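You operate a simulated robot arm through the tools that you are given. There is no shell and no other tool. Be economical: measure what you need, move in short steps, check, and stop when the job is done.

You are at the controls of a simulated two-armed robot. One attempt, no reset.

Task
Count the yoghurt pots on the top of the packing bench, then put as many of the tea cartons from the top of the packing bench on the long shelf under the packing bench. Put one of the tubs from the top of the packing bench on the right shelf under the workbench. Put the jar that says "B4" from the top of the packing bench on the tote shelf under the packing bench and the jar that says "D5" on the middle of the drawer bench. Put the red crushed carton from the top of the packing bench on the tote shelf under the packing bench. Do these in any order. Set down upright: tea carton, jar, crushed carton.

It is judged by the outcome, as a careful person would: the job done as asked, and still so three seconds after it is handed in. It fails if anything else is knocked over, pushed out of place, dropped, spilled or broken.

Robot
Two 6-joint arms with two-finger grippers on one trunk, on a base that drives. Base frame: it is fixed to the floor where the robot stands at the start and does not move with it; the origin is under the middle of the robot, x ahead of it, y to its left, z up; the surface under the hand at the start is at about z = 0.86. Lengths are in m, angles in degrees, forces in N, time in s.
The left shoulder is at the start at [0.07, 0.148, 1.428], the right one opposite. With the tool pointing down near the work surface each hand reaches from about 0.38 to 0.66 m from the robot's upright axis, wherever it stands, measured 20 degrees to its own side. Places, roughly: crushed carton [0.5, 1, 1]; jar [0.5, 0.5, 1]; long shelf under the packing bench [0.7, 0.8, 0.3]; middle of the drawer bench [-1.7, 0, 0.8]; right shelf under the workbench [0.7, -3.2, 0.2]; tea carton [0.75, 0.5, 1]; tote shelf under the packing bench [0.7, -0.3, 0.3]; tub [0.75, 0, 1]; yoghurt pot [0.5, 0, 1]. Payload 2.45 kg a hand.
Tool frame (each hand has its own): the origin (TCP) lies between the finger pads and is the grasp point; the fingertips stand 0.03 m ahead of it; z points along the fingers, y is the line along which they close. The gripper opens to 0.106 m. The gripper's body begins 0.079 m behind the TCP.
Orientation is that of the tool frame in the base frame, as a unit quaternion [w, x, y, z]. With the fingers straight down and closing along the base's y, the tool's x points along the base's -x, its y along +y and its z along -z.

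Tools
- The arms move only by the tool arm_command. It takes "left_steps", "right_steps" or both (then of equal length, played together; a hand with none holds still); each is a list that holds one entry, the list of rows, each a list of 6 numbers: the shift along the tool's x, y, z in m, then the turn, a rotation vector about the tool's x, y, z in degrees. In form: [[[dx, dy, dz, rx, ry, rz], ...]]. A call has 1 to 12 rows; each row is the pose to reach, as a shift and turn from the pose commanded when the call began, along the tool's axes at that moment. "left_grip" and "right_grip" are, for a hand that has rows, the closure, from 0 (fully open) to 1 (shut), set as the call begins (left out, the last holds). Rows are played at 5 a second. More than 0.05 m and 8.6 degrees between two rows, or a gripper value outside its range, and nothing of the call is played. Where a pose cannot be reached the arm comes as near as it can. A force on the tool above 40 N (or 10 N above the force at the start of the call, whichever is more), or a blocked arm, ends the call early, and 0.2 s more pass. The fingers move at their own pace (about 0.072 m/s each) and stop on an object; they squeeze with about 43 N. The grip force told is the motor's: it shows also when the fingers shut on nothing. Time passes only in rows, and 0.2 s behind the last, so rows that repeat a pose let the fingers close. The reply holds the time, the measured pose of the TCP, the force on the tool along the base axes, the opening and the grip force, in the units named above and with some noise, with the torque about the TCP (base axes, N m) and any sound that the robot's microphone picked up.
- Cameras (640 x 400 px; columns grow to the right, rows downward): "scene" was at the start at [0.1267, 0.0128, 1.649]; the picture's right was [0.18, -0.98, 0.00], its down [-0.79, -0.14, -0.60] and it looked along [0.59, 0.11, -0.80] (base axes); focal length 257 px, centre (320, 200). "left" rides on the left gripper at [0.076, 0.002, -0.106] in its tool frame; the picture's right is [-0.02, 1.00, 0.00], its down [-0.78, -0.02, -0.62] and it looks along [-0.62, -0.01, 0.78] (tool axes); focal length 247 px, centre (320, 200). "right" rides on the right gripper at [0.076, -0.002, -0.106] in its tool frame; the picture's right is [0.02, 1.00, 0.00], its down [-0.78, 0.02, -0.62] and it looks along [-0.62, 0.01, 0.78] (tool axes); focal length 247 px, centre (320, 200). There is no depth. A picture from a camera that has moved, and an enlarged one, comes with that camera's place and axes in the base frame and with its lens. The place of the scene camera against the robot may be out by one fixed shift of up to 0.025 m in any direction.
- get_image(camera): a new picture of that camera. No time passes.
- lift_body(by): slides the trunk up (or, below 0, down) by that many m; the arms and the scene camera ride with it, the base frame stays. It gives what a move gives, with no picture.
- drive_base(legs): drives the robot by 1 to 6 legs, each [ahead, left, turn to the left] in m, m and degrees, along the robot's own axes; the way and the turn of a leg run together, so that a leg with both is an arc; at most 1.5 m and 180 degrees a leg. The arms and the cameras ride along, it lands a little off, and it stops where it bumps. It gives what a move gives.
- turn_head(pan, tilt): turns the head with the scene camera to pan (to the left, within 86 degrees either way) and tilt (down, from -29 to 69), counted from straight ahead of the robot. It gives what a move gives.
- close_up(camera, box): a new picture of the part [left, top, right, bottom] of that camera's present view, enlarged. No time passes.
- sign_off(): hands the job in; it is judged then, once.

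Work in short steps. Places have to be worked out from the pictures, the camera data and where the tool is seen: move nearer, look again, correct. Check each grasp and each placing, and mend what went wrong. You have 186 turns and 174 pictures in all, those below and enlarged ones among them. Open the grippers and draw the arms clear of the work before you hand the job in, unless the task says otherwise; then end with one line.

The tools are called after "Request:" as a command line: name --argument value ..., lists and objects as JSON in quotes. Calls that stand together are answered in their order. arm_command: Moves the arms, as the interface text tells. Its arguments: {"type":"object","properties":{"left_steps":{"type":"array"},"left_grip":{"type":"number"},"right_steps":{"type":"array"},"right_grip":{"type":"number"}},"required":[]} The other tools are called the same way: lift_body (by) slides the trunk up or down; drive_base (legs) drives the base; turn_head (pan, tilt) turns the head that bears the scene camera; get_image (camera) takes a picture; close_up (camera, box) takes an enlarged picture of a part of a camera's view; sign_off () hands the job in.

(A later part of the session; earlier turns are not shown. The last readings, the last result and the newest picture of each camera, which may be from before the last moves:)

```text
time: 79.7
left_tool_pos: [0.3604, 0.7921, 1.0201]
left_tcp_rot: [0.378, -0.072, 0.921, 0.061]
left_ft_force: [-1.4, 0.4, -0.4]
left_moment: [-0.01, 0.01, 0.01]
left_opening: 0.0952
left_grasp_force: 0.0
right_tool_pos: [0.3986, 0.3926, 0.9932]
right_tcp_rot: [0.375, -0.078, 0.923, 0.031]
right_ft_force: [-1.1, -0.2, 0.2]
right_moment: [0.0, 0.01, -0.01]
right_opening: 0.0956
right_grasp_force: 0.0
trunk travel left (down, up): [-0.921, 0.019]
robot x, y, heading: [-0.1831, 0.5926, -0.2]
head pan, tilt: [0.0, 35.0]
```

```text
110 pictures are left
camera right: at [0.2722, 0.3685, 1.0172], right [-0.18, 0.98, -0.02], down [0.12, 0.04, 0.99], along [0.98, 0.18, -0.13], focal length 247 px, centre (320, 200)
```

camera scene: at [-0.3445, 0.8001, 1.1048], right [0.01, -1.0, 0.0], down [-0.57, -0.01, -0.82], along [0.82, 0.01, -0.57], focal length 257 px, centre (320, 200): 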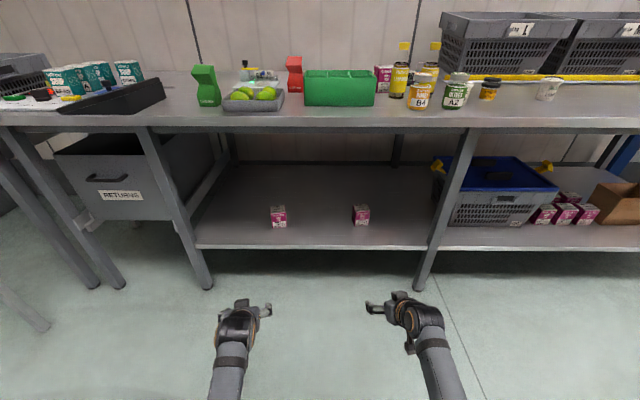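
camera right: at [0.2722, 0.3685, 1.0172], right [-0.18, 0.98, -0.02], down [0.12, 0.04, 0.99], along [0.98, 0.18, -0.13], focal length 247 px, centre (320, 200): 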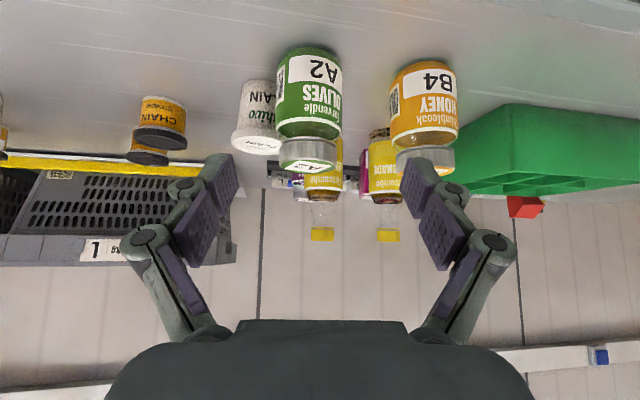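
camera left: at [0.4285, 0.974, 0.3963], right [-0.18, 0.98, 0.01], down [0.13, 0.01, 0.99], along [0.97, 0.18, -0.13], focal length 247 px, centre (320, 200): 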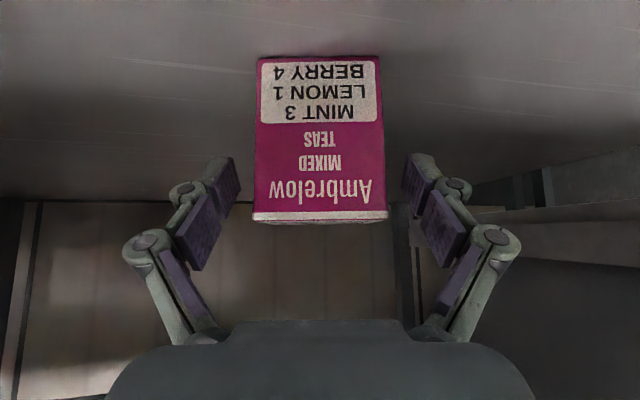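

A2 is at ≈(0.499, 0.398), its lid spanning z ≈ 0.94–0.967. I approach for a lid grip high enough to keep the knuckles above the neighbours.

Request:
arm_command --right_steps '[[[-0.022, -0.0055, 0.037, 0, 0, 0], [-0.033, -0.008, 0.056, 0, 0, 0], [-0.0436, -0.0108, 0.074, 0, 0, 0], [-0.0436, -0.0108, 0.074, 0, 0, 0]]]' --right_grip 0.27

Request:
get_image --camera "right"

```text
time: 80.7
left_tool_pos: [0.363, 0.7933, 1.0186]
left_tcp_rot: [0.375, -0.072, 0.922, 0.062]
left_ft_force: [0.7, 0.5, 0.3]
left_moment: [0.01, 0.01, -0.01]
left_opening: 0.0953
left_grasp_force: 0.0
right_tool_pos: [0.4837, 0.3956, 0.9723]
right_tcp_rot: [0.374, -0.078, 0.924, 0.031]
right_ft_force: [0.2, 0.1, 0.3]
right_moment: [0.0, -0.02, 0.02]
right_opening: 0.0772
right_grasp_force: 0.0
trunk travel left (down, up): [-0.921, 0.019]
robot x, y, heading: [-0.1859, 0.5919, 0.0]
head pan, tilt: [0.0, 35.0]
```

```text
109 pictures are left
camera right: at [0.3571, 0.3711, 0.9936], right [-0.18, 0.98, -0.02], down [0.12, 0.04, 0.99], along [0.98, 0.18, -0.13], focal length 247 px, centre (320, 200)
```

right: 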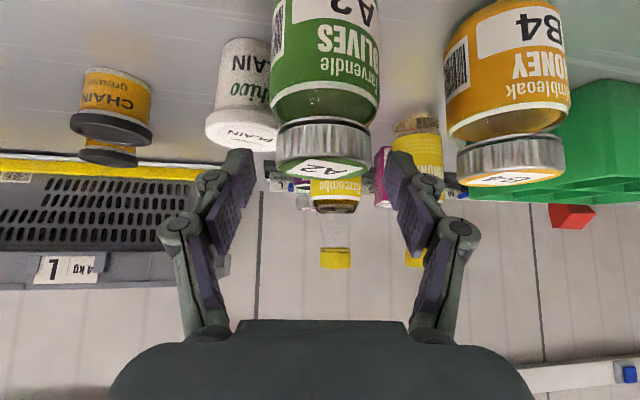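

The lid sits centred between the finger tips. Close.

Request:
arm_command --right_steps '[[[0, 0, 0, 0, 0, 0], [0, 0, 0, 0, 0, 0], [0, 0, 0, 0, 0, 0], [0, 0, 0, 0, 0, 0]]]' --right_grip 1

Request:
arm_command --right_steps '[[[-0.002, 0, -0.002, 0, 0, 0], [-0.004, 0, -0.004, 0, 0, 0], [-0.007, 0, -0.007, 0, 0, 0], [-0.011, 0, -0.011, 0, 0, 0], [-0.015, 0, -0.0155, 0, 0, 0], [-0.018, 0, -0.0185, 0, 0, 0], [-0.018, 0, -0.0185, 0, 0, 0]]]'

Request:
get_image --camera "right"

```text
time: 81.7
left_tool_pos: [0.3602, 0.7924, 1.0182]
left_tcp_rot: [0.377, -0.072, 0.922, 0.062]
left_ft_force: [0.4, -0.2, 0.4]
left_moment: [-0.03, -0.01, 0.01]
left_opening: 0.0955
left_grasp_force: 0.0
right_tool_pos: [0.4833, 0.3969, 0.9709]
right_tcp_rot: [0.375, -0.078, 0.923, 0.032]
right_ft_force: [0.6, 1.0, 2.6]
right_moment: [0.08, -0.01, 0.0]
right_opening: 0.0487
right_grasp_force: 42.7
trunk travel left (down, up): [-0.921, 0.019]
robot x, y, heading: [-0.1819, 0.5931, -0.3]
head pan, tilt: [0.0, 35.0]
```

```text
time: 83.3
left_tool_pos: [0.3627, 0.7926, 1.0172]
left_tcp_rot: [0.376, -0.072, 0.922, 0.062]
left_ft_force: [-1.0, -0.8, 0.2]
left_moment: [-0.03, -0.02, -0.02]
left_opening: 0.0955
left_grasp_force: 0.0
right_tool_pos: [0.4837, 0.3959, 0.9951]
right_tcp_rot: [0.374, -0.079, 0.924, 0.032]
right_ft_force: [0.1, -0.1, -3.9]
right_moment: [-0.01, -0.01, 0.01]
right_opening: 0.0489
right_grasp_force: 43.1
trunk travel left (down, up): [-0.921, 0.019]
robot x, y, heading: [-0.1849, 0.5921, -0.3]
head pan, tilt: [0.0, 35.0]
```

```text
108 pictures are left
camera right: at [0.3574, 0.3714, 1.0183], right [-0.18, 0.98, -0.01], down [0.13, 0.04, 0.99], along [0.97, 0.18, -0.13], focal length 247 px, centre (320, 200)
```

right: 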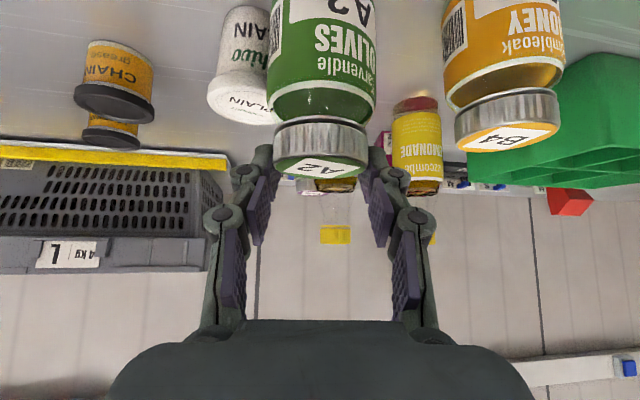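

A2 held upright (3.9 N). I carry it back, right and forward to its original spot in slow steps.

Request:
arm_command --right_steps '[[[0.0142, 0.0033, -0.0137, 0, 0, 0], [0.0284, 0.0066, -0.0274, 0, 0, 0], [0.0426, 0.0099, -0.0411, 0, 0, 0], [0.0454, -0.0133, -0.0438, 0, 0, 0], [0.0482, -0.0364, -0.0465, 0, 0, 0], [0.051, -0.0596, -0.0492, 0, 0, 0], [0.0538, -0.0827, -0.0519, 0, 0, 0], [0.0566, -0.1059, -0.0546, 0, 0, 0], [0.0594, -0.129, -0.0573, 0, 0, 0], [0.0478, -0.1317, -0.0461, 0, 0, 0], [0.0362, -0.1344, -0.0349, 0, 0, 0], [0.0246, -0.1371, -0.0237, 0, 0, 0]]]'

Request:
get_image --camera "right"

Request:
get_image --camera "scene"

```text
time: 85.9
left_tool_pos: [0.3627, 0.792, 1.0188]
left_tcp_rot: [0.377, -0.072, 0.921, 0.062]
left_ft_force: [1.0, -0.3, -0.1]
left_moment: [-0.01, 0.02, 0.02]
left_opening: 0.0954
left_grasp_force: 0.0
right_tool_pos: [0.4747, 0.2545, 0.9965]
right_tcp_rot: [0.375, -0.078, 0.923, 0.031]
right_ft_force: [-0.1, 0.4, -3.8]
right_moment: [-0.02, 0.03, 0.0]
right_opening: 0.0489
right_grasp_force: 43.5
trunk travel left (down, up): [-0.921, 0.019]
robot x, y, heading: [-0.1889, 0.5903, -0.1]
head pan, tilt: [0.0, 35.0]
```

```text
107 pictures are left
camera right: at [0.348, 0.2296, 1.0196], right [-0.18, 0.98, -0.01], down [0.13, 0.04, 0.99], along [0.97, 0.18, -0.13], focal length 247 px, centre (320, 200)
```

right: 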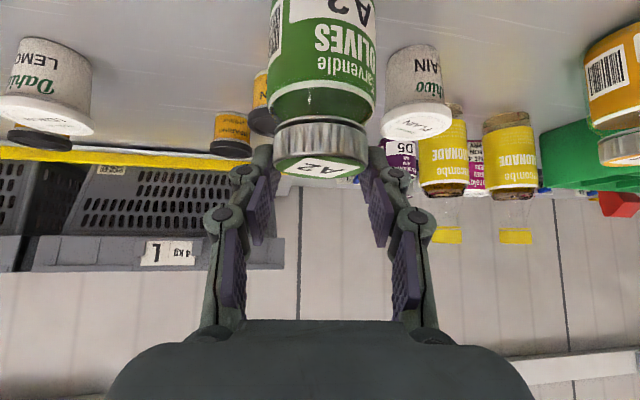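

```text
106 pictures are left
camera scene: at [-0.0422, 0.5897, 1.6945], right [0.0, -1.0, 0.0], down [-0.57, 0.0, -0.82], along [0.82, 0.0, -0.57], focal length 257 px, centre (320, 200)
```

scene: 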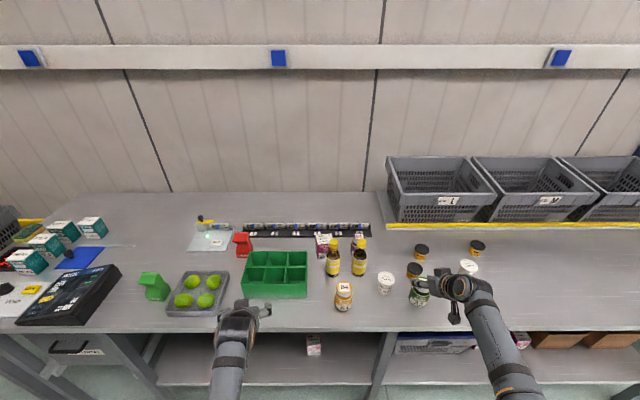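

A2 is over its old spot. I lower it 24 mm, release, and retreat.

Request:
arm_command --right_steps '[[[0.005, 0, 0.005, 0, 0, 0], [0.009, 0, 0.0095, 0, 0, 0], [0.013, 0, 0.0135, 0, 0, 0], [0.016, 0, 0.0165, 0, 0, 0], [0.0165, 0, 0.017, 0, 0, 0]]]'

Request:
arm_command --right_steps '[[[0, 0, 0, 0, 0, 0], [0, 0, 0, 0, 0, 0], [0, 0, 0, 0, 0, 0]]]' --right_grip 0.25

Request:
arm_command --right_steps '[[[0, 0, -0.025, 0, 0, 0], [0, 0, -0.05, 0, 0, 0], [0, 0, -0.08, 0, 0, 0], [0, 0, -0.1, 0, 0, 0], [0, 0, -0.1, 0, 0, 0]]]'

Request:
get_image --camera "right"

```text
time: 87.1
left_tool_pos: [0.3616, 0.7914, 1.0178]
left_tcp_rot: [0.376, -0.071, 0.922, 0.062]
left_ft_force: [-0.5, -0.5, -0.5]
left_moment: [0.01, 0.0, -0.02]
left_opening: 0.0955
left_grasp_force: 0.0
right_tool_pos: [0.4722, 0.2562, 0.9727]
right_tcp_rot: [0.373, -0.079, 0.924, 0.032]
right_ft_force: [-1.0, 0.4, -3.4]
right_moment: [0.05, 0.02, 0.02]
right_opening: 0.0488
right_grasp_force: 43.4
trunk travel left (down, up): [-0.921, 0.019]
robot x, y, heading: [-0.1865, 0.5902, -0.5]
head pan, tilt: [0.0, 35.0]
```

```text
time: 87.9
left_tool_pos: [0.3618, 0.7915, 1.0177]
left_tcp_rot: [0.376, -0.072, 0.922, 0.062]
left_ft_force: [0.7, -0.7, -0.1]
left_moment: [-0.01, 0.0, 0.01]
left_opening: 0.0953
left_grasp_force: 0.0
right_tool_pos: [0.4719, 0.2557, 0.9741]
right_tcp_rot: [0.375, -0.079, 0.923, 0.032]
right_ft_force: [0.3, 0.7, -0.7]
right_moment: [-0.01, -0.02, 0.01]
right_opening: 0.0798
right_grasp_force: 0.0
trunk travel left (down, up): [-0.921, 0.019]
robot x, y, heading: [-0.1874, 0.5888, 0.0]
head pan, tilt: [0.0, 35.0]
```

```text
time: 89.1
left_tool_pos: [0.3612, 0.791, 1.0182]
left_tcp_rot: [0.376, -0.072, 0.922, 0.062]
left_ft_force: [0.3, 0.0, -0.2]
left_moment: [0.0, 0.0, -0.02]
left_opening: 0.0958
left_grasp_force: 0.1
right_tool_pos: [0.4025, 0.2452, 1.0439]
right_tcp_rot: [0.375, -0.078, 0.923, 0.032]
right_ft_force: [0.0, 0.3, 1.0]
right_moment: [0.01, 0.04, -0.03]
right_opening: 0.0795
right_grasp_force: 0.0
trunk travel left (down, up): [-0.921, 0.019]
robot x, y, heading: [-0.1833, 0.5912, -0.1]
head pan, tilt: [0.0, 35.0]
```

```text
105 pictures are left
camera right: at [0.2766, 0.2195, 1.0666], right [-0.18, 0.98, -0.01], down [0.13, 0.04, 0.99], along [0.97, 0.18, -0.13], focal length 247 px, centre (320, 200)
```

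right: 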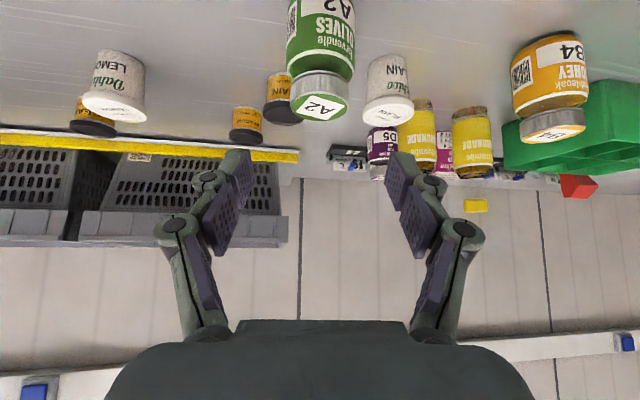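

A2 is back in place. Next B4 with the right hand and the red carton with the left, both from robot y ≈ 0.72.

Request:
drive_base --legs '[[0, 0.14, 0]]'

Request:
arm_command --right_steps '[[[-0.002, 0.035, 0.005, 0, 0, 0], [-0.004, 0.07, 0.01, 0, 0, 0], [-0.005, 0.1, 0.015, 0, 0, 0], [0.008, 0.125, 0.03, 0, 0, 0], [0.008, 0.125, 0.03, 0, 0, 0]]]' --right_grip 0.05

Request:
get_image --camera "right"

Request:
get_image --camera "left"

```text
time: 90.4
left_tool_pos: [0.3621, 0.9283, 1.0184]
left_tcp_rot: [0.376, -0.071, 0.922, 0.062]
left_ft_force: [0.6, 0.2, -0.7]
left_moment: [0.03, 0.0, 0.0]
left_opening: 0.0953
left_grasp_force: 0.0
right_tool_pos: [0.4024, 0.3793, 1.0427]
right_tcp_rot: [0.374, -0.078, 0.924, 0.032]
right_ft_force: [0.0, -0.4, -0.1]
right_moment: [0.01, 0.0, 0.04]
right_opening: 0.0794
right_grasp_force: 0.1
trunk travel left (down, up): [-0.921, 0.019]
robot x, y, heading: [-0.1853, 0.7303, -0.1]
head pan, tilt: [0.0, 35.0]
```

```text
time: 91.6
left_tool_pos: [0.3616, 0.9298, 1.019]
left_tcp_rot: [0.376, -0.072, 0.922, 0.062]
left_ft_force: [-1.1, -0.3, 0.2]
left_moment: [-0.01, -0.01, -0.01]
left_opening: 0.0954
left_grasp_force: 0.0
right_tool_pos: [0.3987, 0.5061, 1.0166]
right_tcp_rot: [0.375, -0.078, 0.923, 0.032]
right_ft_force: [0.0, 0.4, -0.2]
right_moment: [0.02, -0.01, -0.04]
right_opening: 0.1009
right_grasp_force: 0.0
trunk travel left (down, up): [-0.921, 0.019]
robot x, y, heading: [-0.1859, 0.7274, -0.0]
head pan, tilt: [0.0, 35.0]
```

```text
104 pictures are left
camera right: at [0.2717, 0.481, 1.0405], right [-0.18, 0.98, -0.02], down [0.12, 0.04, 0.99], along [0.98, 0.18, -0.13], focal length 247 px, centre (320, 200)
```

right: 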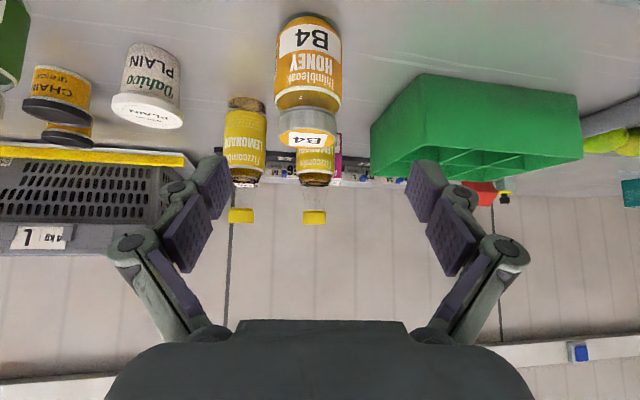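

```text
103 pictures are left
camera left: at [0.2348, 0.9065, 1.0408], right [-0.16, 0.98, 0.08], down [0.13, -0.05, 0.99], along [0.98, 0.17, -0.12], focal length 247 px, centre (320, 200)
```

left: 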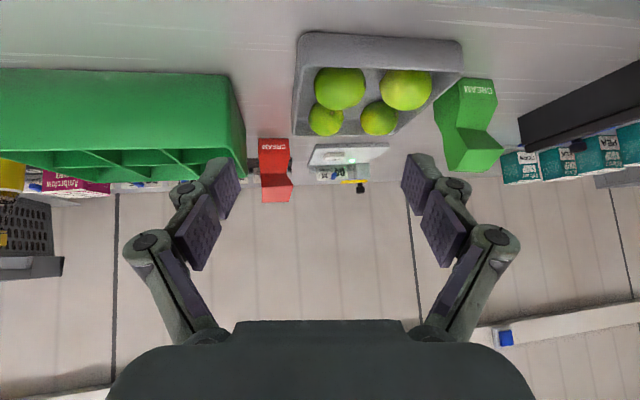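

B4 centre ≈ (0.495, 0.506). I advance along the tool axis to straddle the jar body, then check.

Request:
arm_command --right_steps '[[[0.004, -0.0155, 0.035, 0, 0, 0], [0.008, -0.0155, 0.07, 0, 0, 0], [0.008, -0.0155, 0.105, 0, 0, 0], [0.008, -0.0155, 0.133, 0, 0, 0], [0.008, -0.0155, 0.133, 0, 0, 0]]]'

Request:
get_image --camera "right"

```text
time: 92.8
left_tool_pos: [0.3615, 0.9297, 1.0181]
left_tcp_rot: [0.377, -0.071, 0.922, 0.061]
left_ft_force: [0.8, -0.4, 0.3]
left_moment: [0.0, 0.01, 0.0]
left_opening: 0.0955
left_grasp_force: 0.0
right_tool_pos: [0.4857, 0.5054, 0.9153]
right_tcp_rot: [0.375, -0.078, 0.923, 0.031]
right_ft_force: [0.0, 0.7, 0.4]
right_moment: [0.03, 0.0, -0.01]
right_opening: 0.1007
right_grasp_force: 0.0
trunk travel left (down, up): [-0.921, 0.019]
robot x, y, heading: [-0.1871, 0.7287, -0.1]
head pan, tilt: [0.0, 35.0]
```

```text
102 pictures are left
camera right: at [0.3596, 0.4815, 0.9386], right [-0.18, 0.98, -0.02], down [0.12, 0.04, 0.99], along [0.98, 0.18, -0.13], focal length 247 px, centre (320, 200)
```

right: 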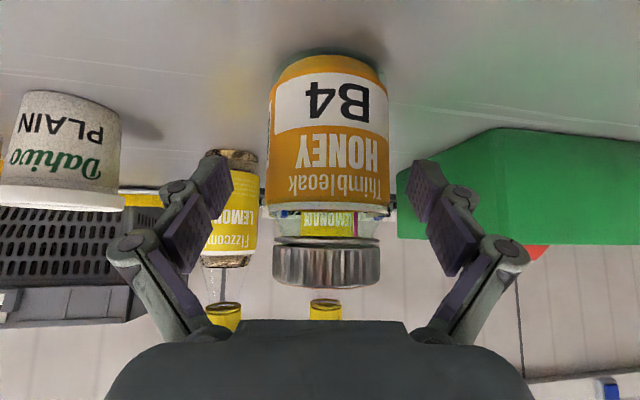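

Well straddled. Close and lift slowly.

Request:
arm_command --right_steps '[[[0, 0, 0, 0, 0, 0], [0, 0, 0, 0, 0, 0], [0, 0, 0, 0, 0, 0], [0, 0, 0, 0, 0, 0]]]' --right_grip 1

Request:
arm_command --right_steps '[[[-0.003, 0, -0.003, 0, 0, 0], [-0.007, 0, -0.007, 0, 0, 0], [-0.012, 0, -0.012, 0, 0, 0], [-0.018, 0, -0.0185, 0, 0, 0], [-0.025, 0, -0.026, 0, 0, 0], [-0.034, 0, -0.035, 0, 0, 0], [-0.044, 0, -0.045, 0, 0, 0], [-0.054, 0, -0.055, 0, 0, 0], [-0.062, 0, -0.064, 0, 0, 0], [-0.062, 0, -0.064, 0, 0, 0]]]'

Request:
get_image --camera "right"

```text
time: 93.8
left_tool_pos: [0.3616, 0.9298, 1.0182]
left_tcp_rot: [0.376, -0.072, 0.922, 0.061]
left_ft_force: [0.1, 0.4, -0.6]
left_moment: [0.07, 0.03, 0.01]
left_opening: 0.0956
left_grasp_force: 0.1
right_tool_pos: [0.4856, 0.5059, 0.9156]
right_tcp_rot: [0.374, -0.078, 0.924, 0.032]
right_ft_force: [1.8, 0.9, 0.3]
right_moment: [0.12, -0.11, 0.0]
right_opening: 0.0575
right_grasp_force: 43.3
trunk travel left (down, up): [-0.921, 0.019]
robot x, y, heading: [-0.1867, 0.7266, -0.3]
head pan, tilt: [0.0, 35.0]
```

```text
time: 96.0
left_tool_pos: [0.3625, 0.9295, 1.0172]
left_tcp_rot: [0.377, -0.071, 0.921, 0.061]
left_ft_force: [0.2, 0.1, -0.6]
left_moment: [-0.01, 0.0, 0.02]
left_opening: 0.0953
left_grasp_force: 0.0
right_tool_pos: [0.4854, 0.5076, 1.0034]
right_tcp_rot: [0.374, -0.079, 0.924, 0.032]
right_ft_force: [0.2, -0.1, -3.7]
right_moment: [-0.02, -0.03, 0.0]
right_opening: 0.0576
right_grasp_force: 42.9
trunk travel left (down, up): [-0.921, 0.019]
robot x, y, heading: [-0.1838, 0.7312, -0.2]
head pan, tilt: [0.0, 35.0]
```

```text
101 pictures are left
camera right: at [0.3592, 0.482, 1.0267], right [-0.18, 0.98, -0.02], down [0.13, 0.04, 0.99], along [0.97, 0.18, -0.13], focal length 247 px, centre (320, 200)
```

right: 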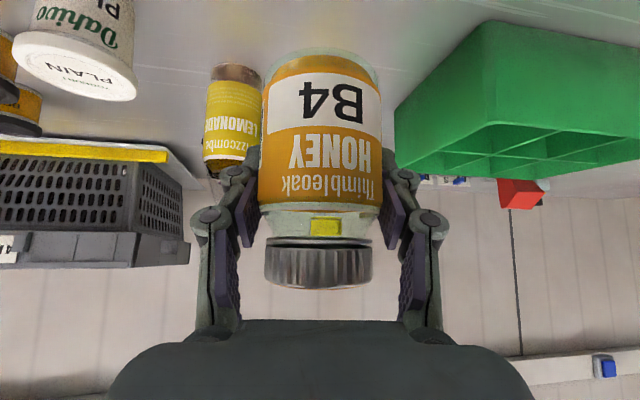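

B4 is secure. Now I examine the red crushed carton's shape and surroundings.

Request:
close_up --camera "left" --box '[200, 80, 420, 220]'

Request:
close_up --camera "scene" --box '[120, 190, 320, 330]'

```text
2.86 times, centred on (310, 150) of left
camera zoom: at [0.2353, 0.9067, 1.0405], right [-0.16, 0.98, 0.07], down [0.13, -0.05, 0.99], along [0.98, 0.17, -0.12], focal length 706 px, centre (349, 343)
```

zoom: 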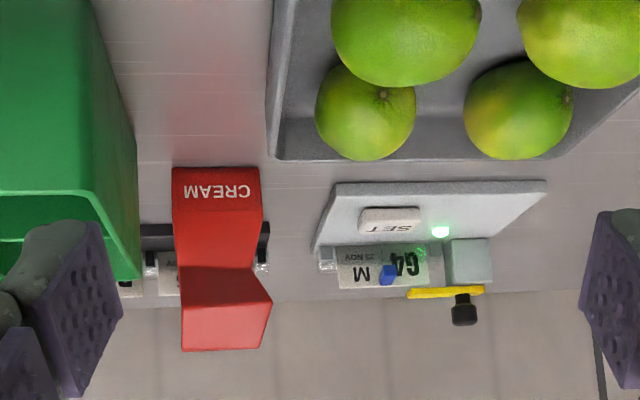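

```text
2.86 times, centred on (220, 260) of scene
camera zoom: at [-0.0423, 0.7273, 1.6946], right [0.0, -1.0, 0.0], down [-0.57, 0.0, -0.82], along [0.82, 0.0, -0.57], focal length 733 px, centre (606, 29)
```

zoom: 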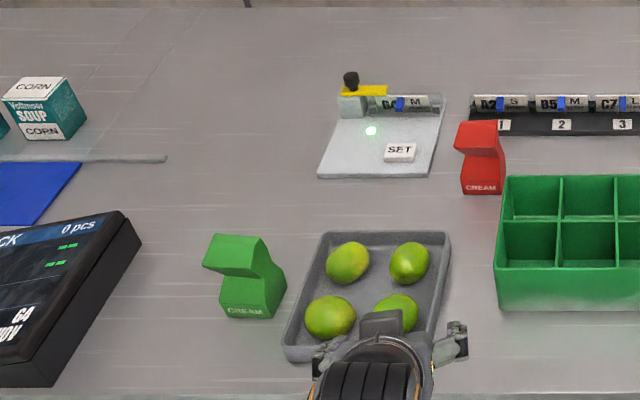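

The red carton's lower block stands square: front ≈ x 0.703, y ≈ 0.907, width ≈ 0.06, total height ≈ 0.125. I pull B4 back and up, square the left hand's yaw, then drive a bit closer.

Request:
arm_command --right_steps '[[[0.01, 0.0033, -0.018, 0, 0, 0], [0.02, 0.0066, -0.036, 0, 0, 0], [0.03, 0.01, -0.054, 0, 0, 0], [0.04, 0.0132, -0.072, 0, 0, 0], [0.05, 0.0165, -0.09, 0, 0, 0], [0.05, 0.0165, -0.09, 0, 0, 0]]]' --left_steps '[[[-0.02, -0.006, 0, 2, 0, 2], [-0.04, -0.012, 0.01, 4, 0, 4.1], [-0.06, -0.018, 0.03, 6, 0, 6.2], [-0.08, -0.024, 0.05, 7.85, 0, 8.1], [-0.1, -0.027, 0.08, 7.85, 0, 8.1], [-0.1, -0.027, 0.08, 7.85, 0, 8.1]]]' --left_grip 0.08

Request:
get_image --camera "left"

```text
time: 97.4
left_tool_pos: [0.493, 0.9264, 1.0296]
left_tcp_rot: [0.374, 0.02, 0.927, 0.025]
left_ft_force: [-0.2, 0.1, 0.2]
left_moment: [0.01, 0.01, -0.02]
left_opening: 0.0973
left_grasp_force: 0.1
right_tool_pos: [0.3848, 0.506, 1.0353]
right_tcp_rot: [0.374, -0.079, 0.923, 0.032]
right_ft_force: [0.0, 0.7, -3.6]
right_moment: [-0.02, -0.04, 0.02]
right_opening: 0.0574
right_grasp_force: 43.7
trunk travel left (down, up): [-0.921, 0.019]
robot x, y, heading: [-0.1816, 0.7262, -0.5]
head pan, tilt: [0.0, 35.0]
```

```text
98 pictures are left
camera left: at [0.3636, 0.9295, 1.0539], right [0.03, 1.0, 0.08], down [0.13, -0.08, 0.99], along [0.99, -0.02, -0.13], focal length 247 px, centre (320, 200)
```

left: 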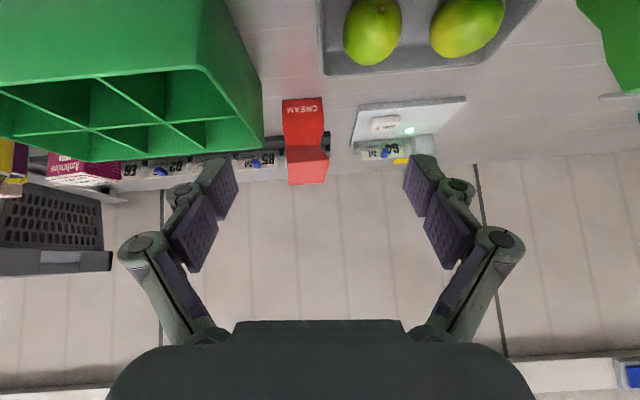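

I drive 0.1 m closer and bring the left hand to the pre-grasp pose.

Request:
drive_base --legs '[[0.1, 0, 0.3]]'

Request:
arm_command --left_steps '[[[-0.01, -0.008, 0.035, 2.3, 0, 0], [-0.019, -0.0158, 0.0696, 4.6, 0, -0.3], [-0.019, -0.0158, 0.0696, 4.6, 0, -0.3]]]'

Request:
get_image --camera "left"

```text
time: 98.6
left_tool_pos: [0.5894, 0.9294, 1.0323]
left_tcp_rot: [0.377, 0.017, 0.926, 0.026]
left_ft_force: [0.7, 0.0, 0.0]
left_moment: [0.01, 0.01, -0.04]
left_opening: 0.0978
left_grasp_force: 0.2
right_tool_pos: [0.4844, 0.508, 1.0357]
right_tcp_rot: [0.375, -0.081, 0.923, 0.032]
right_ft_force: [0.5, 1.1, -3.0]
right_moment: [0.01, -0.05, -0.03]
right_opening: 0.0574
right_grasp_force: 42.6
trunk travel left (down, up): [-0.921, 0.019]
robot x, y, heading: [-0.0839, 0.7301, -0.0]
head pan, tilt: [0.0, 35.0]
```

```text
time: 99.4
left_tool_pos: [0.6559, 0.9171, 0.9928]
left_tcp_rot: [0.375, 0.03, 0.927, -0.013]
left_ft_force: [0.3, -0.4, -0.2]
left_moment: [-0.02, 0.0, 0.0]
left_opening: 0.0975
left_grasp_force: 0.1
right_tool_pos: [0.4867, 0.509, 1.0338]
right_tcp_rot: [0.373, -0.079, 0.924, 0.031]
right_ft_force: [-1.0, 0.2, -3.8]
right_moment: [0.01, -0.05, -0.01]
right_opening: 0.0575
right_grasp_force: 43.1
trunk travel left (down, up): [-0.921, 0.019]
robot x, y, heading: [-0.0836, 0.7276, 0.1]
head pan, tilt: [0.0, 35.0]
```

```text
97 pictures are left
camera left: at [0.5267, 0.9266, 1.0159], right [0.08, 1.0, 0.01], down [0.13, -0.02, 0.99], along [0.99, -0.08, -0.13], focal length 247 px, centre (320, 200)
```

left: 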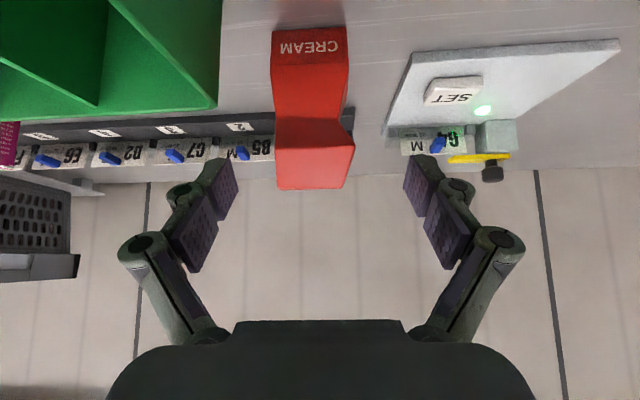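

Red carton front ≈ (0.698, 0.9045), yaw ≈ −1°. I correct laterally, narrow the opening, and advance most of the way, checking the bin clearance.

Request:
arm_command --left_steps '[[[0, -0.0073, 0, -2, 0, -2], [0, -0.0073, 0.03, -2, 0, -2], [-0.001, -0.0073, 0.06, -2, 0, -2], [-0.001, -0.0073, 0.07, -2, 0, -2]]]' --left_grip 0.26

Request:
get_image --camera "left"

```text
time: 100.4
left_tool_pos: [0.667, 0.9072, 0.9737]
left_tcp_rot: [0.375, 0.007, 0.927, -0.003]
left_ft_force: [-0.4, 0.2, -0.1]
left_moment: [0.03, 0.0, 0.04]
left_opening: 0.0784
left_grasp_force: 0.0
left hand out of reach, approached as far as the arm can: row 2, 3, 4
right_tool_pos: [0.4857, 0.5099, 1.0347]
right_tcp_rot: [0.374, -0.08, 0.924, 0.032]
right_ft_force: [0.0, 0.8, -3.7]
right_moment: [0.0, -0.02, 0.01]
right_opening: 0.0576
right_grasp_force: 42.6
trunk travel left (down, up): [-0.921, 0.019]
robot x, y, heading: [-0.0853, 0.7311, 0.0]
head pan, tilt: [0.0, 35.0]
```

```text
96 pictures are left
camera left: at [0.539, 0.9106, 0.9961], right [0.03, 1.0, 0.01], down [0.13, -0.02, 0.99], along [0.99, -0.03, -0.13], focal length 247 px, centre (320, 200)
```

left: 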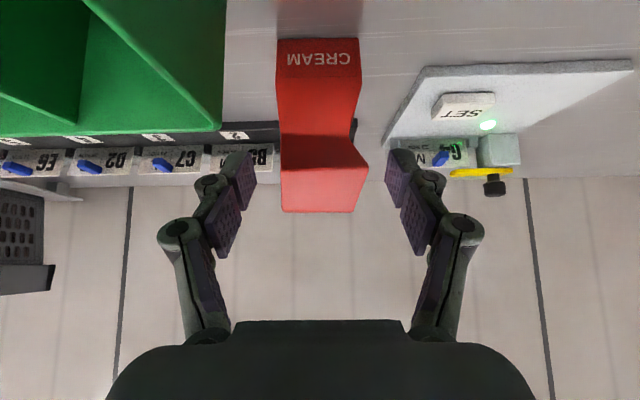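

The arm is at its reach limit; the carton is centred. I drive 6.5 cm forward and re-check.

Request:
drive_base --legs '[[0.065, 0, 0]]'

Request:
get_image --camera "left"

Request:
get_image --camera "right"

```text
time: 101.4
left_tool_pos: [0.7284, 0.9071, 0.9763]
left_tcp_rot: [0.377, 0.008, 0.926, -0.003]
left_ft_force: [0.1, -0.5, 0.5]
left_moment: [-0.01, 0.0, -0.02]
left_opening: 0.0784
left_grasp_force: 0.0
right_tool_pos: [0.5455, 0.5089, 1.0382]
right_tcp_rot: [0.376, -0.08, 0.923, 0.032]
right_ft_force: [-1.3, 0.3, -3.6]
right_moment: [0.01, -0.08, 0.03]
right_opening: 0.0575
right_grasp_force: 42.6
trunk travel left (down, up): [-0.921, 0.019]
robot x, y, heading: [-0.0208, 0.7277, 0.1]
head pan, tilt: [0.0, 35.0]
```

```text
95 pictures are left
camera left: at [0.5979, 0.911, 0.9998], right [0.03, 1.0, 0.01], down [0.13, -0.02, 0.99], along [0.99, -0.03, -0.13], focal length 247 px, centre (320, 200)
```

left: 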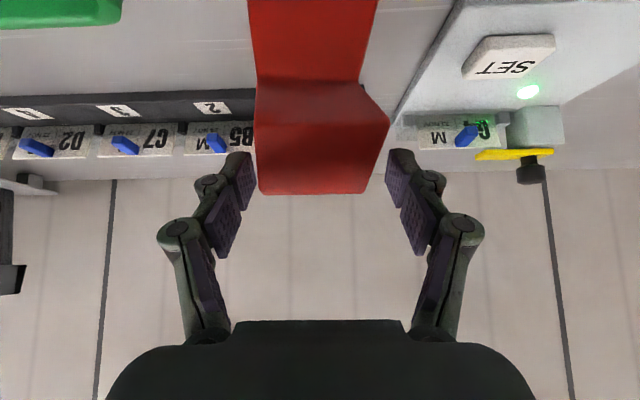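

```text
94 pictures are left
camera right: at [0.4187, 0.4835, 1.0602], right [-0.19, 0.98, -0.02], down [0.12, 0.04, 0.99], along [0.97, 0.18, -0.12], focal length 247 px, centre (320, 200)
```

right: 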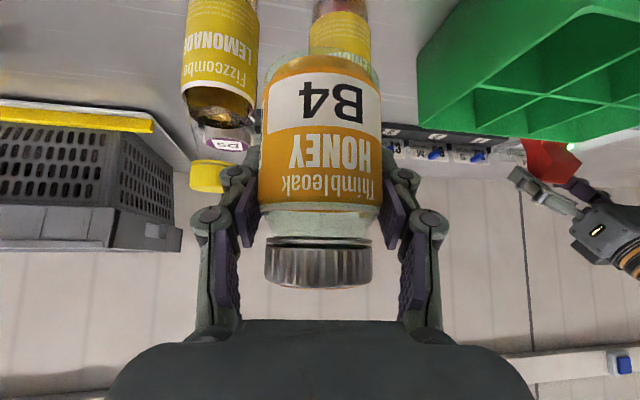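

Fingers already straddle the carton's upper part with margin. I lower the whole trunk 6 cm to bring the grip to the lower block.

Request:
lift_body --by -0.06

Request:
get_image --camera "left"

Request:
close_up --camera "scene" --box '[120, 190, 320, 330]'

```text
time: 102.4
left_tool_pos: [0.7335, 0.9071, 0.9117]
left_tcp_rot: [0.374, 0.008, 0.928, -0.003]
left_ft_force: [0.0, -0.3, 0.4]
left_moment: [0.01, -0.02, 0.01]
left_opening: 0.0785
left_grasp_force: 0.1
right_tool_pos: [0.5514, 0.5081, 0.974]
right_tcp_rot: [0.374, -0.081, 0.923, 0.033]
right_ft_force: [0.1, 0.1, -2.5]
right_moment: [0.0, -0.03, 0.02]
right_opening: 0.0573
right_grasp_force: 42.5
trunk travel left (down, up): [-0.861, 0.079]
robot x, y, heading: [-0.0244, 0.7282, -0.2]
head pan, tilt: [0.0, 35.0]
```

```text
93 pictures are left
camera left: at [0.6037, 0.9111, 0.9356], right [0.03, 1.0, 0.01], down [0.13, -0.02, 0.99], along [0.99, -0.03, -0.13], focal length 247 px, centre (320, 200)
```

left: 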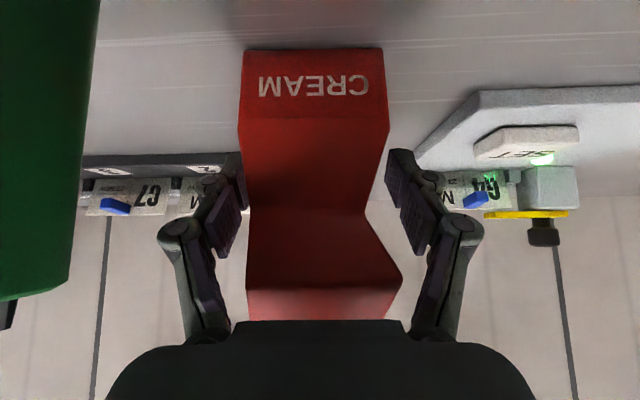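

```text
2.86 times, centred on (220, 260) of scene
camera zoom: at [0.1221, 0.728, 1.6347], right [0.0, -1.0, 0.0], down [-0.57, 0.0, -0.82], along [0.82, 0.0, -0.57], focal length 733 px, centre (606, 29)
```

zoom: 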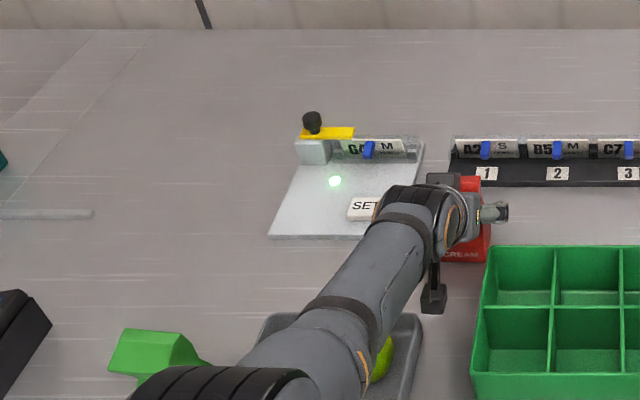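

Good straddle. Close, then lift with the trunk.

Request:
arm_command --left_steps '[[[0, 0, 0, 0, 0, 0], [0, 0, 0, 0, 0, 0], [0, 0, 0, 0, 0, 0], [0, 0, 0, 0, 0, 0]]]' --left_grip 1

Request:
get_image --camera "left"

```text
time: 103.4
left_tool_pos: [0.7328, 0.9068, 0.9121]
left_tcp_rot: [0.374, 0.007, 0.927, -0.003]
left_ft_force: [1.5, -0.8, 5.5]
left_moment: [-0.18, -0.03, 0.07]
left_opening: 0.0584
left_grasp_force: 43.0
right_tool_pos: [0.5507, 0.5094, 0.9732]
right_tcp_rot: [0.374, -0.081, 0.923, 0.033]
right_ft_force: [-0.8, 0.3, -1.9]
right_moment: [0.01, -0.04, -0.01]
right_opening: 0.0575
right_grasp_force: 42.8
trunk travel left (down, up): [-0.861, 0.079]
robot x, y, heading: [-0.0223, 0.731, -0.0]
head pan, tilt: [0.0, 35.0]
```

```text
91 pictures are left
camera left: at [0.6039, 0.9108, 0.9363], right [0.03, 1.0, 0.01], down [0.13, -0.02, 0.99], along [0.99, -0.03, -0.13], focal length 247 px, centre (320, 200)
```

left: 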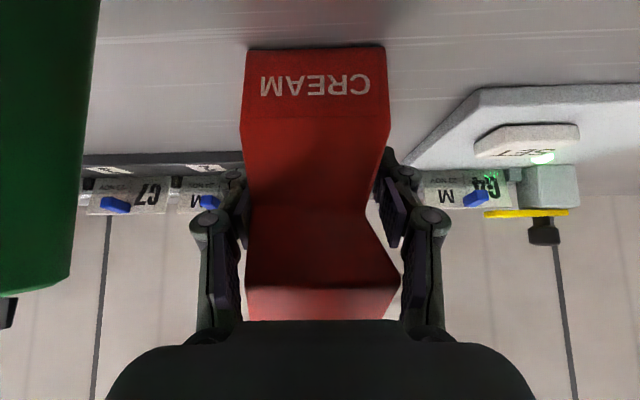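

Held at 0.058. Lift by trunk.

Request:
lift_body --by 0.075

Request:
get_image --camera "left"

```text
time: 104.5
left_tool_pos: [0.7323, 0.9063, 0.9854]
left_tcp_rot: [0.373, 0.007, 0.928, -0.003]
left_ft_force: [0.6, -1.1, -0.6]
left_moment: [0.02, 0.0, -0.03]
left_opening: 0.0583
left_grasp_force: 43.0
right_tool_pos: [0.5516, 0.5084, 1.048]
right_tcp_rot: [0.373, -0.081, 0.924, 0.033]
right_ft_force: [1.0, 0.3, -3.9]
right_moment: [0.01, -0.02, 0.03]
right_opening: 0.0574
right_grasp_force: 42.8
trunk travel left (down, up): [-0.936, 0.004]
robot x, y, heading: [-0.0178, 0.7287, -0.1]
head pan, tilt: [0.0, 35.0]
```

```text
90 pictures are left
camera left: at [0.6039, 0.911, 1.0102], right [0.03, 1.0, 0.01], down [0.13, -0.02, 0.99], along [0.99, -0.03, -0.13], focal length 247 px, centre (320, 200)
```

left: 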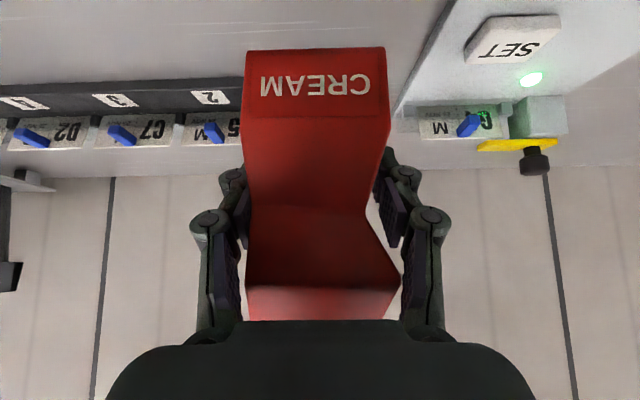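

Held and light. I raise the left hand another 6 cm to clear the mango tray and bin.

Request:
arm_command --left_steps '[[[-0.007, 0, -0.007, 0, 0, 0], [-0.014, 0, -0.014, 0, 0, 0], [-0.021, 0, -0.0215, 0, 0, 0], [-0.028, 0, -0.029, 0, 0, 0], [-0.035, 0, -0.036, 0, 0, 0], [-0.042, 0, -0.043, 0, 0, 0], [-0.042, 0, -0.043, 0, 0, 0]]]'

Request:
get_image --camera "scene"

```text
time: 106.1
left_tool_pos: [0.7345, 0.9083, 1.0461]
left_tcp_rot: [0.374, 0.007, 0.927, -0.003]
left_ft_force: [-0.1, -0.7, -0.3]
left_moment: [0.01, -0.01, 0.0]
left_opening: 0.0586
left_grasp_force: 42.9
right_tool_pos: [0.5512, 0.5088, 1.0492]
right_tcp_rot: [0.372, -0.081, 0.924, 0.032]
right_ft_force: [0.2, 0.4, -4.2]
right_moment: [0.01, -0.03, 0.0]
right_opening: 0.0576
right_grasp_force: 42.9
trunk travel left (down, up): [-0.936, 0.004]
robot x, y, heading: [-0.0209, 0.7288, 0.0]
head pan, tilt: [0.0, 35.0]
```

```text
89 pictures are left
camera scene: at [0.1225, 0.728, 1.7096], right [0.0, -1.0, 0.0], down [-0.57, 0.0, -0.82], along [0.82, 0.0, -0.57], focal length 257 px, centre (320, 200)
```

scene: 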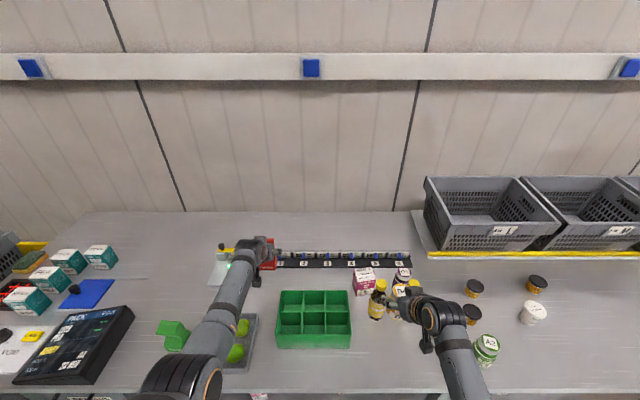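

Driving back and to the right, to stand in front of the tote shelf.

Request:
drive_base --legs '[[-0.52, 0, 0], [0, -1.03, 0]]'

Request:
arm_command --left_steps '[[[0.018, 0, -0.0175, 0, 0, 0], [0.036, 0, -0.035, 0, 0, 0], [0.054, 0, -0.052, 0, 0, 0], [0.072, 0, -0.07, 0, 0, 0], [0.09, 0, -0.087, 0, 0, 0], [0.105, 0, -0.1, 0, 0, 0], [0.105, 0, -0.1, 0, 0, 0]]]'

Request:
lift_body --by -0.4

Request:
get_image --camera "scene"

```text
time: 114.0
left_tool_pos: [0.2075, -0.1275, 1.0454]
left_tcp_rot: [0.374, 0.015, 0.927, -0.007]
left_ft_force: [0.0, -0.4, 0.2]
left_moment: [0.0, -0.03, -0.03]
left_opening: 0.0586
left_grasp_force: 43.1
right_tool_pos: [0.0184, -0.5233, 1.0502]
right_tcp_rot: [0.374, -0.073, 0.924, 0.03]
right_ft_force: [-0.1, -0.2, -2.5]
right_moment: [-0.02, -0.05, 0.04]
right_opening: 0.0574
right_grasp_force: 43.1
trunk travel left (down, up): [-0.936, 0.004]
robot x, y, heading: [-0.5497, -0.2965, -0.7]
head pan, tilt: [0.0, 35.0]
```

```text
time: 115.6
left_tool_pos: [0.0625, -0.1252, 1.0452]
left_tcp_rot: [0.373, 0.015, 0.928, -0.006]
left_ft_force: [-0.3, -0.2, -0.5]
left_moment: [0.0, 0.0, 0.0]
left_opening: 0.0585
left_grasp_force: 43.3
right_tool_pos: [0.0171, -0.5253, 1.0489]
right_tcp_rot: [0.373, -0.073, 0.924, 0.029]
right_ft_force: [-0.1, -0.1, -3.9]
right_moment: [-0.05, 0.01, -0.02]
right_opening: 0.0576
right_grasp_force: 42.7
trunk travel left (down, up): [-0.936, 0.004]
robot x, y, heading: [-0.5479, -0.2894, -0.7]
head pan, tilt: [0.0, 35.0]
```

```text
time: 119.5
left_tool_pos: [0.0623, -0.125, 0.6459]
left_tcp_rot: [0.374, 0.015, 0.927, -0.006]
left_ft_force: [-0.8, -0.9, -1.3]
left_moment: [0.01, -0.01, -0.03]
left_opening: 0.0583
left_grasp_force: 42.5
right_tool_pos: [0.0174, -0.525, 0.6483]
right_tcp_rot: [0.373, -0.073, 0.925, 0.029]
right_ft_force: [1.0, -0.1, -3.6]
right_moment: [0.03, 0.0, -0.01]
right_opening: 0.0574
right_grasp_force: 42.6
trunk travel left (down, up): [-0.536, 0.404]
robot x, y, heading: [-0.5488, -0.2961, -0.8]
head pan, tilt: [0.0, 35.0]
```

```text
88 pictures are left
camera scene: at [-0.4075, -0.2983, 1.3097], right [-0.02, -1.0, 0.0], down [-0.57, 0.01, -0.82], along [0.82, -0.01, -0.57], focal length 257 px, centre (320, 200)
```

scene: 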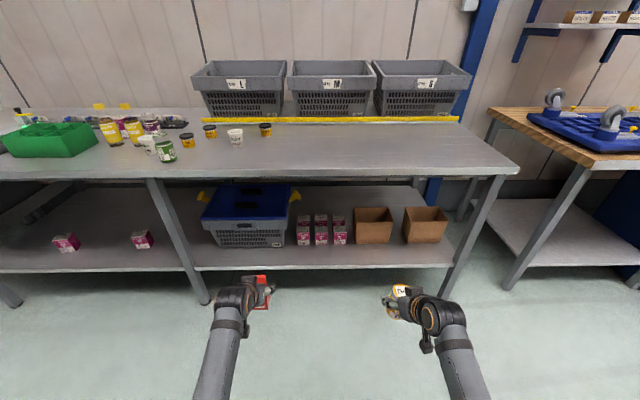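

I'll set the red carton in front of the tea stack (y ≈ −0.31) and B4 in front of the cardboard boxes (y ≈ −0.71), at x ≈ 0.53. Lower and shift right.

Request:
lift_body --by -0.22

Request:
drive_base --legs '[[0, -0.19, 0.8]]'

Request:
get_image --camera "left"

Request:
get_image --camera "right"

Request:
get_image --camera "scene"

```text
time: 121.8
left_tool_pos: [0.0626, -0.125, 0.4256]
left_tcp_rot: [0.374, 0.014, 0.927, -0.005]
left_ft_force: [0.9, 0.2, 0.2]
left_moment: [0.01, 0.01, 0.05]
left_opening: 0.0587
left_grasp_force: 43.0
right_tool_pos: [0.0185, -0.5247, 0.4296]
right_tcp_rot: [0.373, -0.073, 0.924, 0.03]
right_ft_force: [0.8, 0.1, -3.4]
right_moment: [-0.02, -0.05, 0.0]
right_opening: 0.0576
right_grasp_force: 42.3
trunk travel left (down, up): [-0.316, 0.624]
robot x, y, heading: [-0.5479, -0.2971, -0.8]
head pan, tilt: [0.0, 35.0]
```

```text
time: 123.3
left_tool_pos: [0.0581, -0.3088, 0.4264]
left_tcp_rot: [0.374, 0.009, 0.927, -0.004]
left_ft_force: [-0.3, 0.1, 0.3]
left_moment: [-0.01, -0.02, -0.01]
left_opening: 0.0583
left_grasp_force: 42.4
right_tool_pos: [0.0194, -0.7098, 0.4287]
right_tcp_rot: [0.373, -0.079, 0.924, 0.033]
right_ft_force: [-0.6, -0.6, -2.9]
right_moment: [0.01, -0.06, -0.03]
right_opening: 0.0574
right_grasp_force: 43.1
trunk travel left (down, up): [-0.316, 0.624]
robot x, y, heading: [-0.5503, -0.4903, -0.1]
head pan, tilt: [0.0, 35.0]
```

```text
87 pictures are left
camera left: at [-0.0708, -0.3048, 0.4498], right [0.03, 1.0, 0.02], down [0.13, -0.02, 0.99], along [0.99, -0.03, -0.13], focal length 247 px, centre (320, 200)
```

left: 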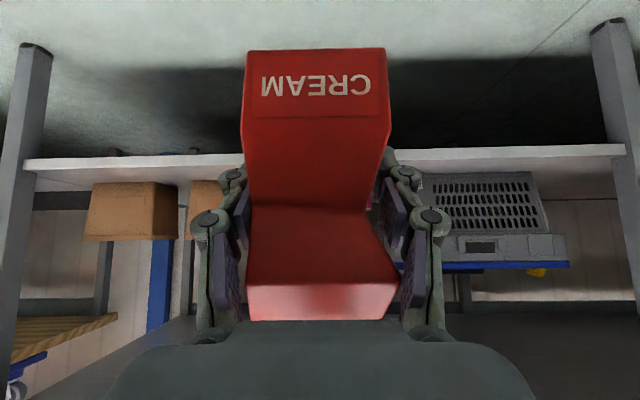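

```text
86 pictures are left
camera right: at [-0.1073, -0.7347, 0.4519], right [-0.19, 0.98, -0.01], down [0.13, 0.04, 0.99], along [0.97, 0.18, -0.13], focal length 247 px, centre (320, 200)
```

right: 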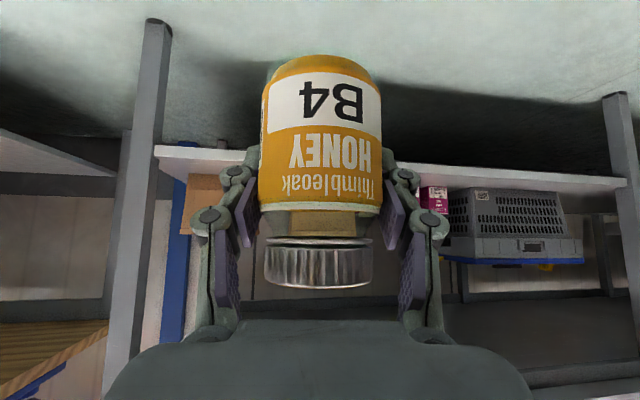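

```text
85 pictures are left
camera scene: at [-0.4092, -0.4897, 1.0896], right [0.0, -1.0, 0.0], down [-0.57, 0.0, -0.82], along [0.82, 0.0, -0.57], focal length 257 px, centre (320, 200)
```

scene: 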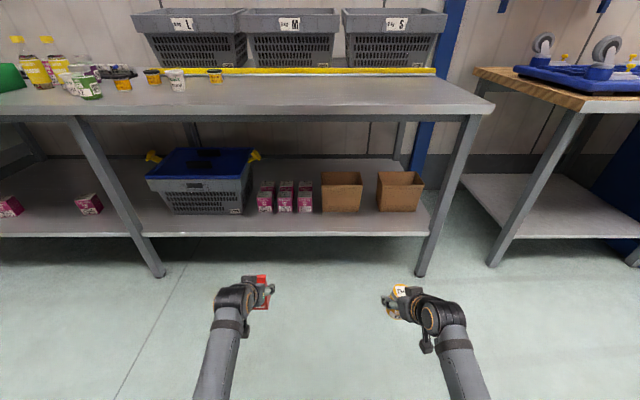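

Positions look right. Drive forward 0.485 m.

Request:
drive_base --legs '[[0.485, 0, 0]]'

Request:
get_image --camera "left"

Request:
get_image --camera "right"

Request:
get_image --camera "scene"

```text
time: 126.2
left_tool_pos: [0.5384, -0.3081, 0.4241]
left_tcp_rot: [0.373, 0.008, 0.928, -0.004]
left_ft_force: [0.4, 0.1, -0.4]
left_moment: [0.0, 0.03, 0.0]
left_opening: 0.0582
left_grasp_force: 42.3
right_tool_pos: [0.5015, -0.7093, 0.4285]
right_tcp_rot: [0.374, -0.08, 0.923, 0.032]
right_ft_force: [0.2, 0.0, -3.0]
right_moment: [0.0, -0.05, -0.01]
right_opening: 0.0573
right_grasp_force: 42.9
trunk travel left (down, up): [-0.316, 0.624]
robot x, y, heading: [-0.0727, -0.4896, -0.0]
head pan, tilt: [0.0, 35.0]
```

```text
84 pictures are left
camera left: at [0.4108, -0.3044, 0.4495], right [0.03, 1.0, 0.01], down [0.13, -0.02, 0.99], along [0.99, -0.03, -0.13], focal length 247 px, centre (320, 200)
```

left: 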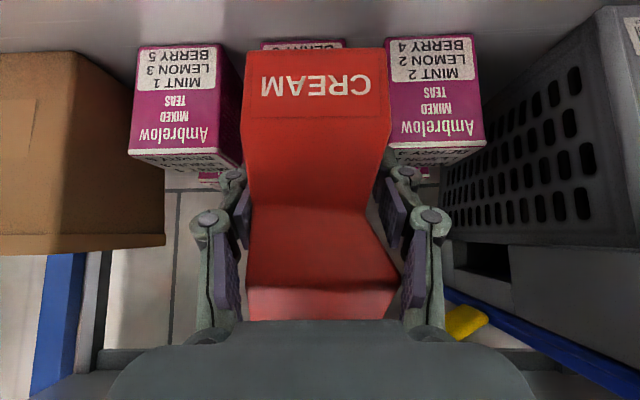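

```text
83 pictures are left
camera right: at [0.3751, -0.7344, 0.4518], right [-0.19, 0.98, -0.01], down [0.13, 0.04, 0.99], along [0.97, 0.18, -0.13], focal length 247 px, centre (320, 200)
```

right: 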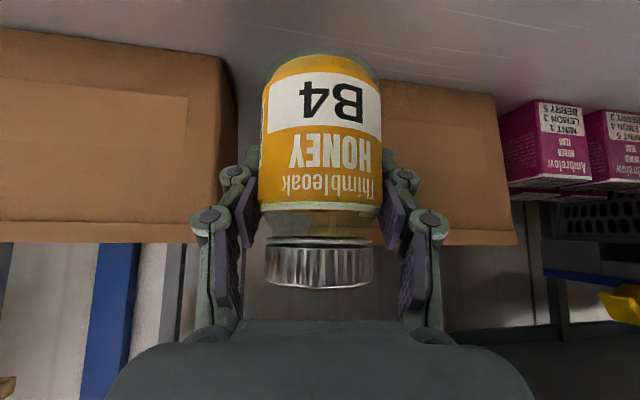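

```text
82 pictures are left
camera scene: at [0.0729, -0.4896, 1.0896], right [0.0, -1.0, 0.0], down [-0.57, 0.0, -0.82], along [0.82, 0.0, -0.57], focal length 257 px, centre (320, 200)
```

scene: 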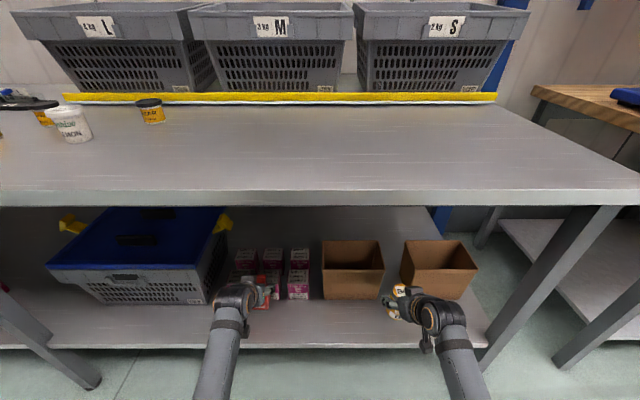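

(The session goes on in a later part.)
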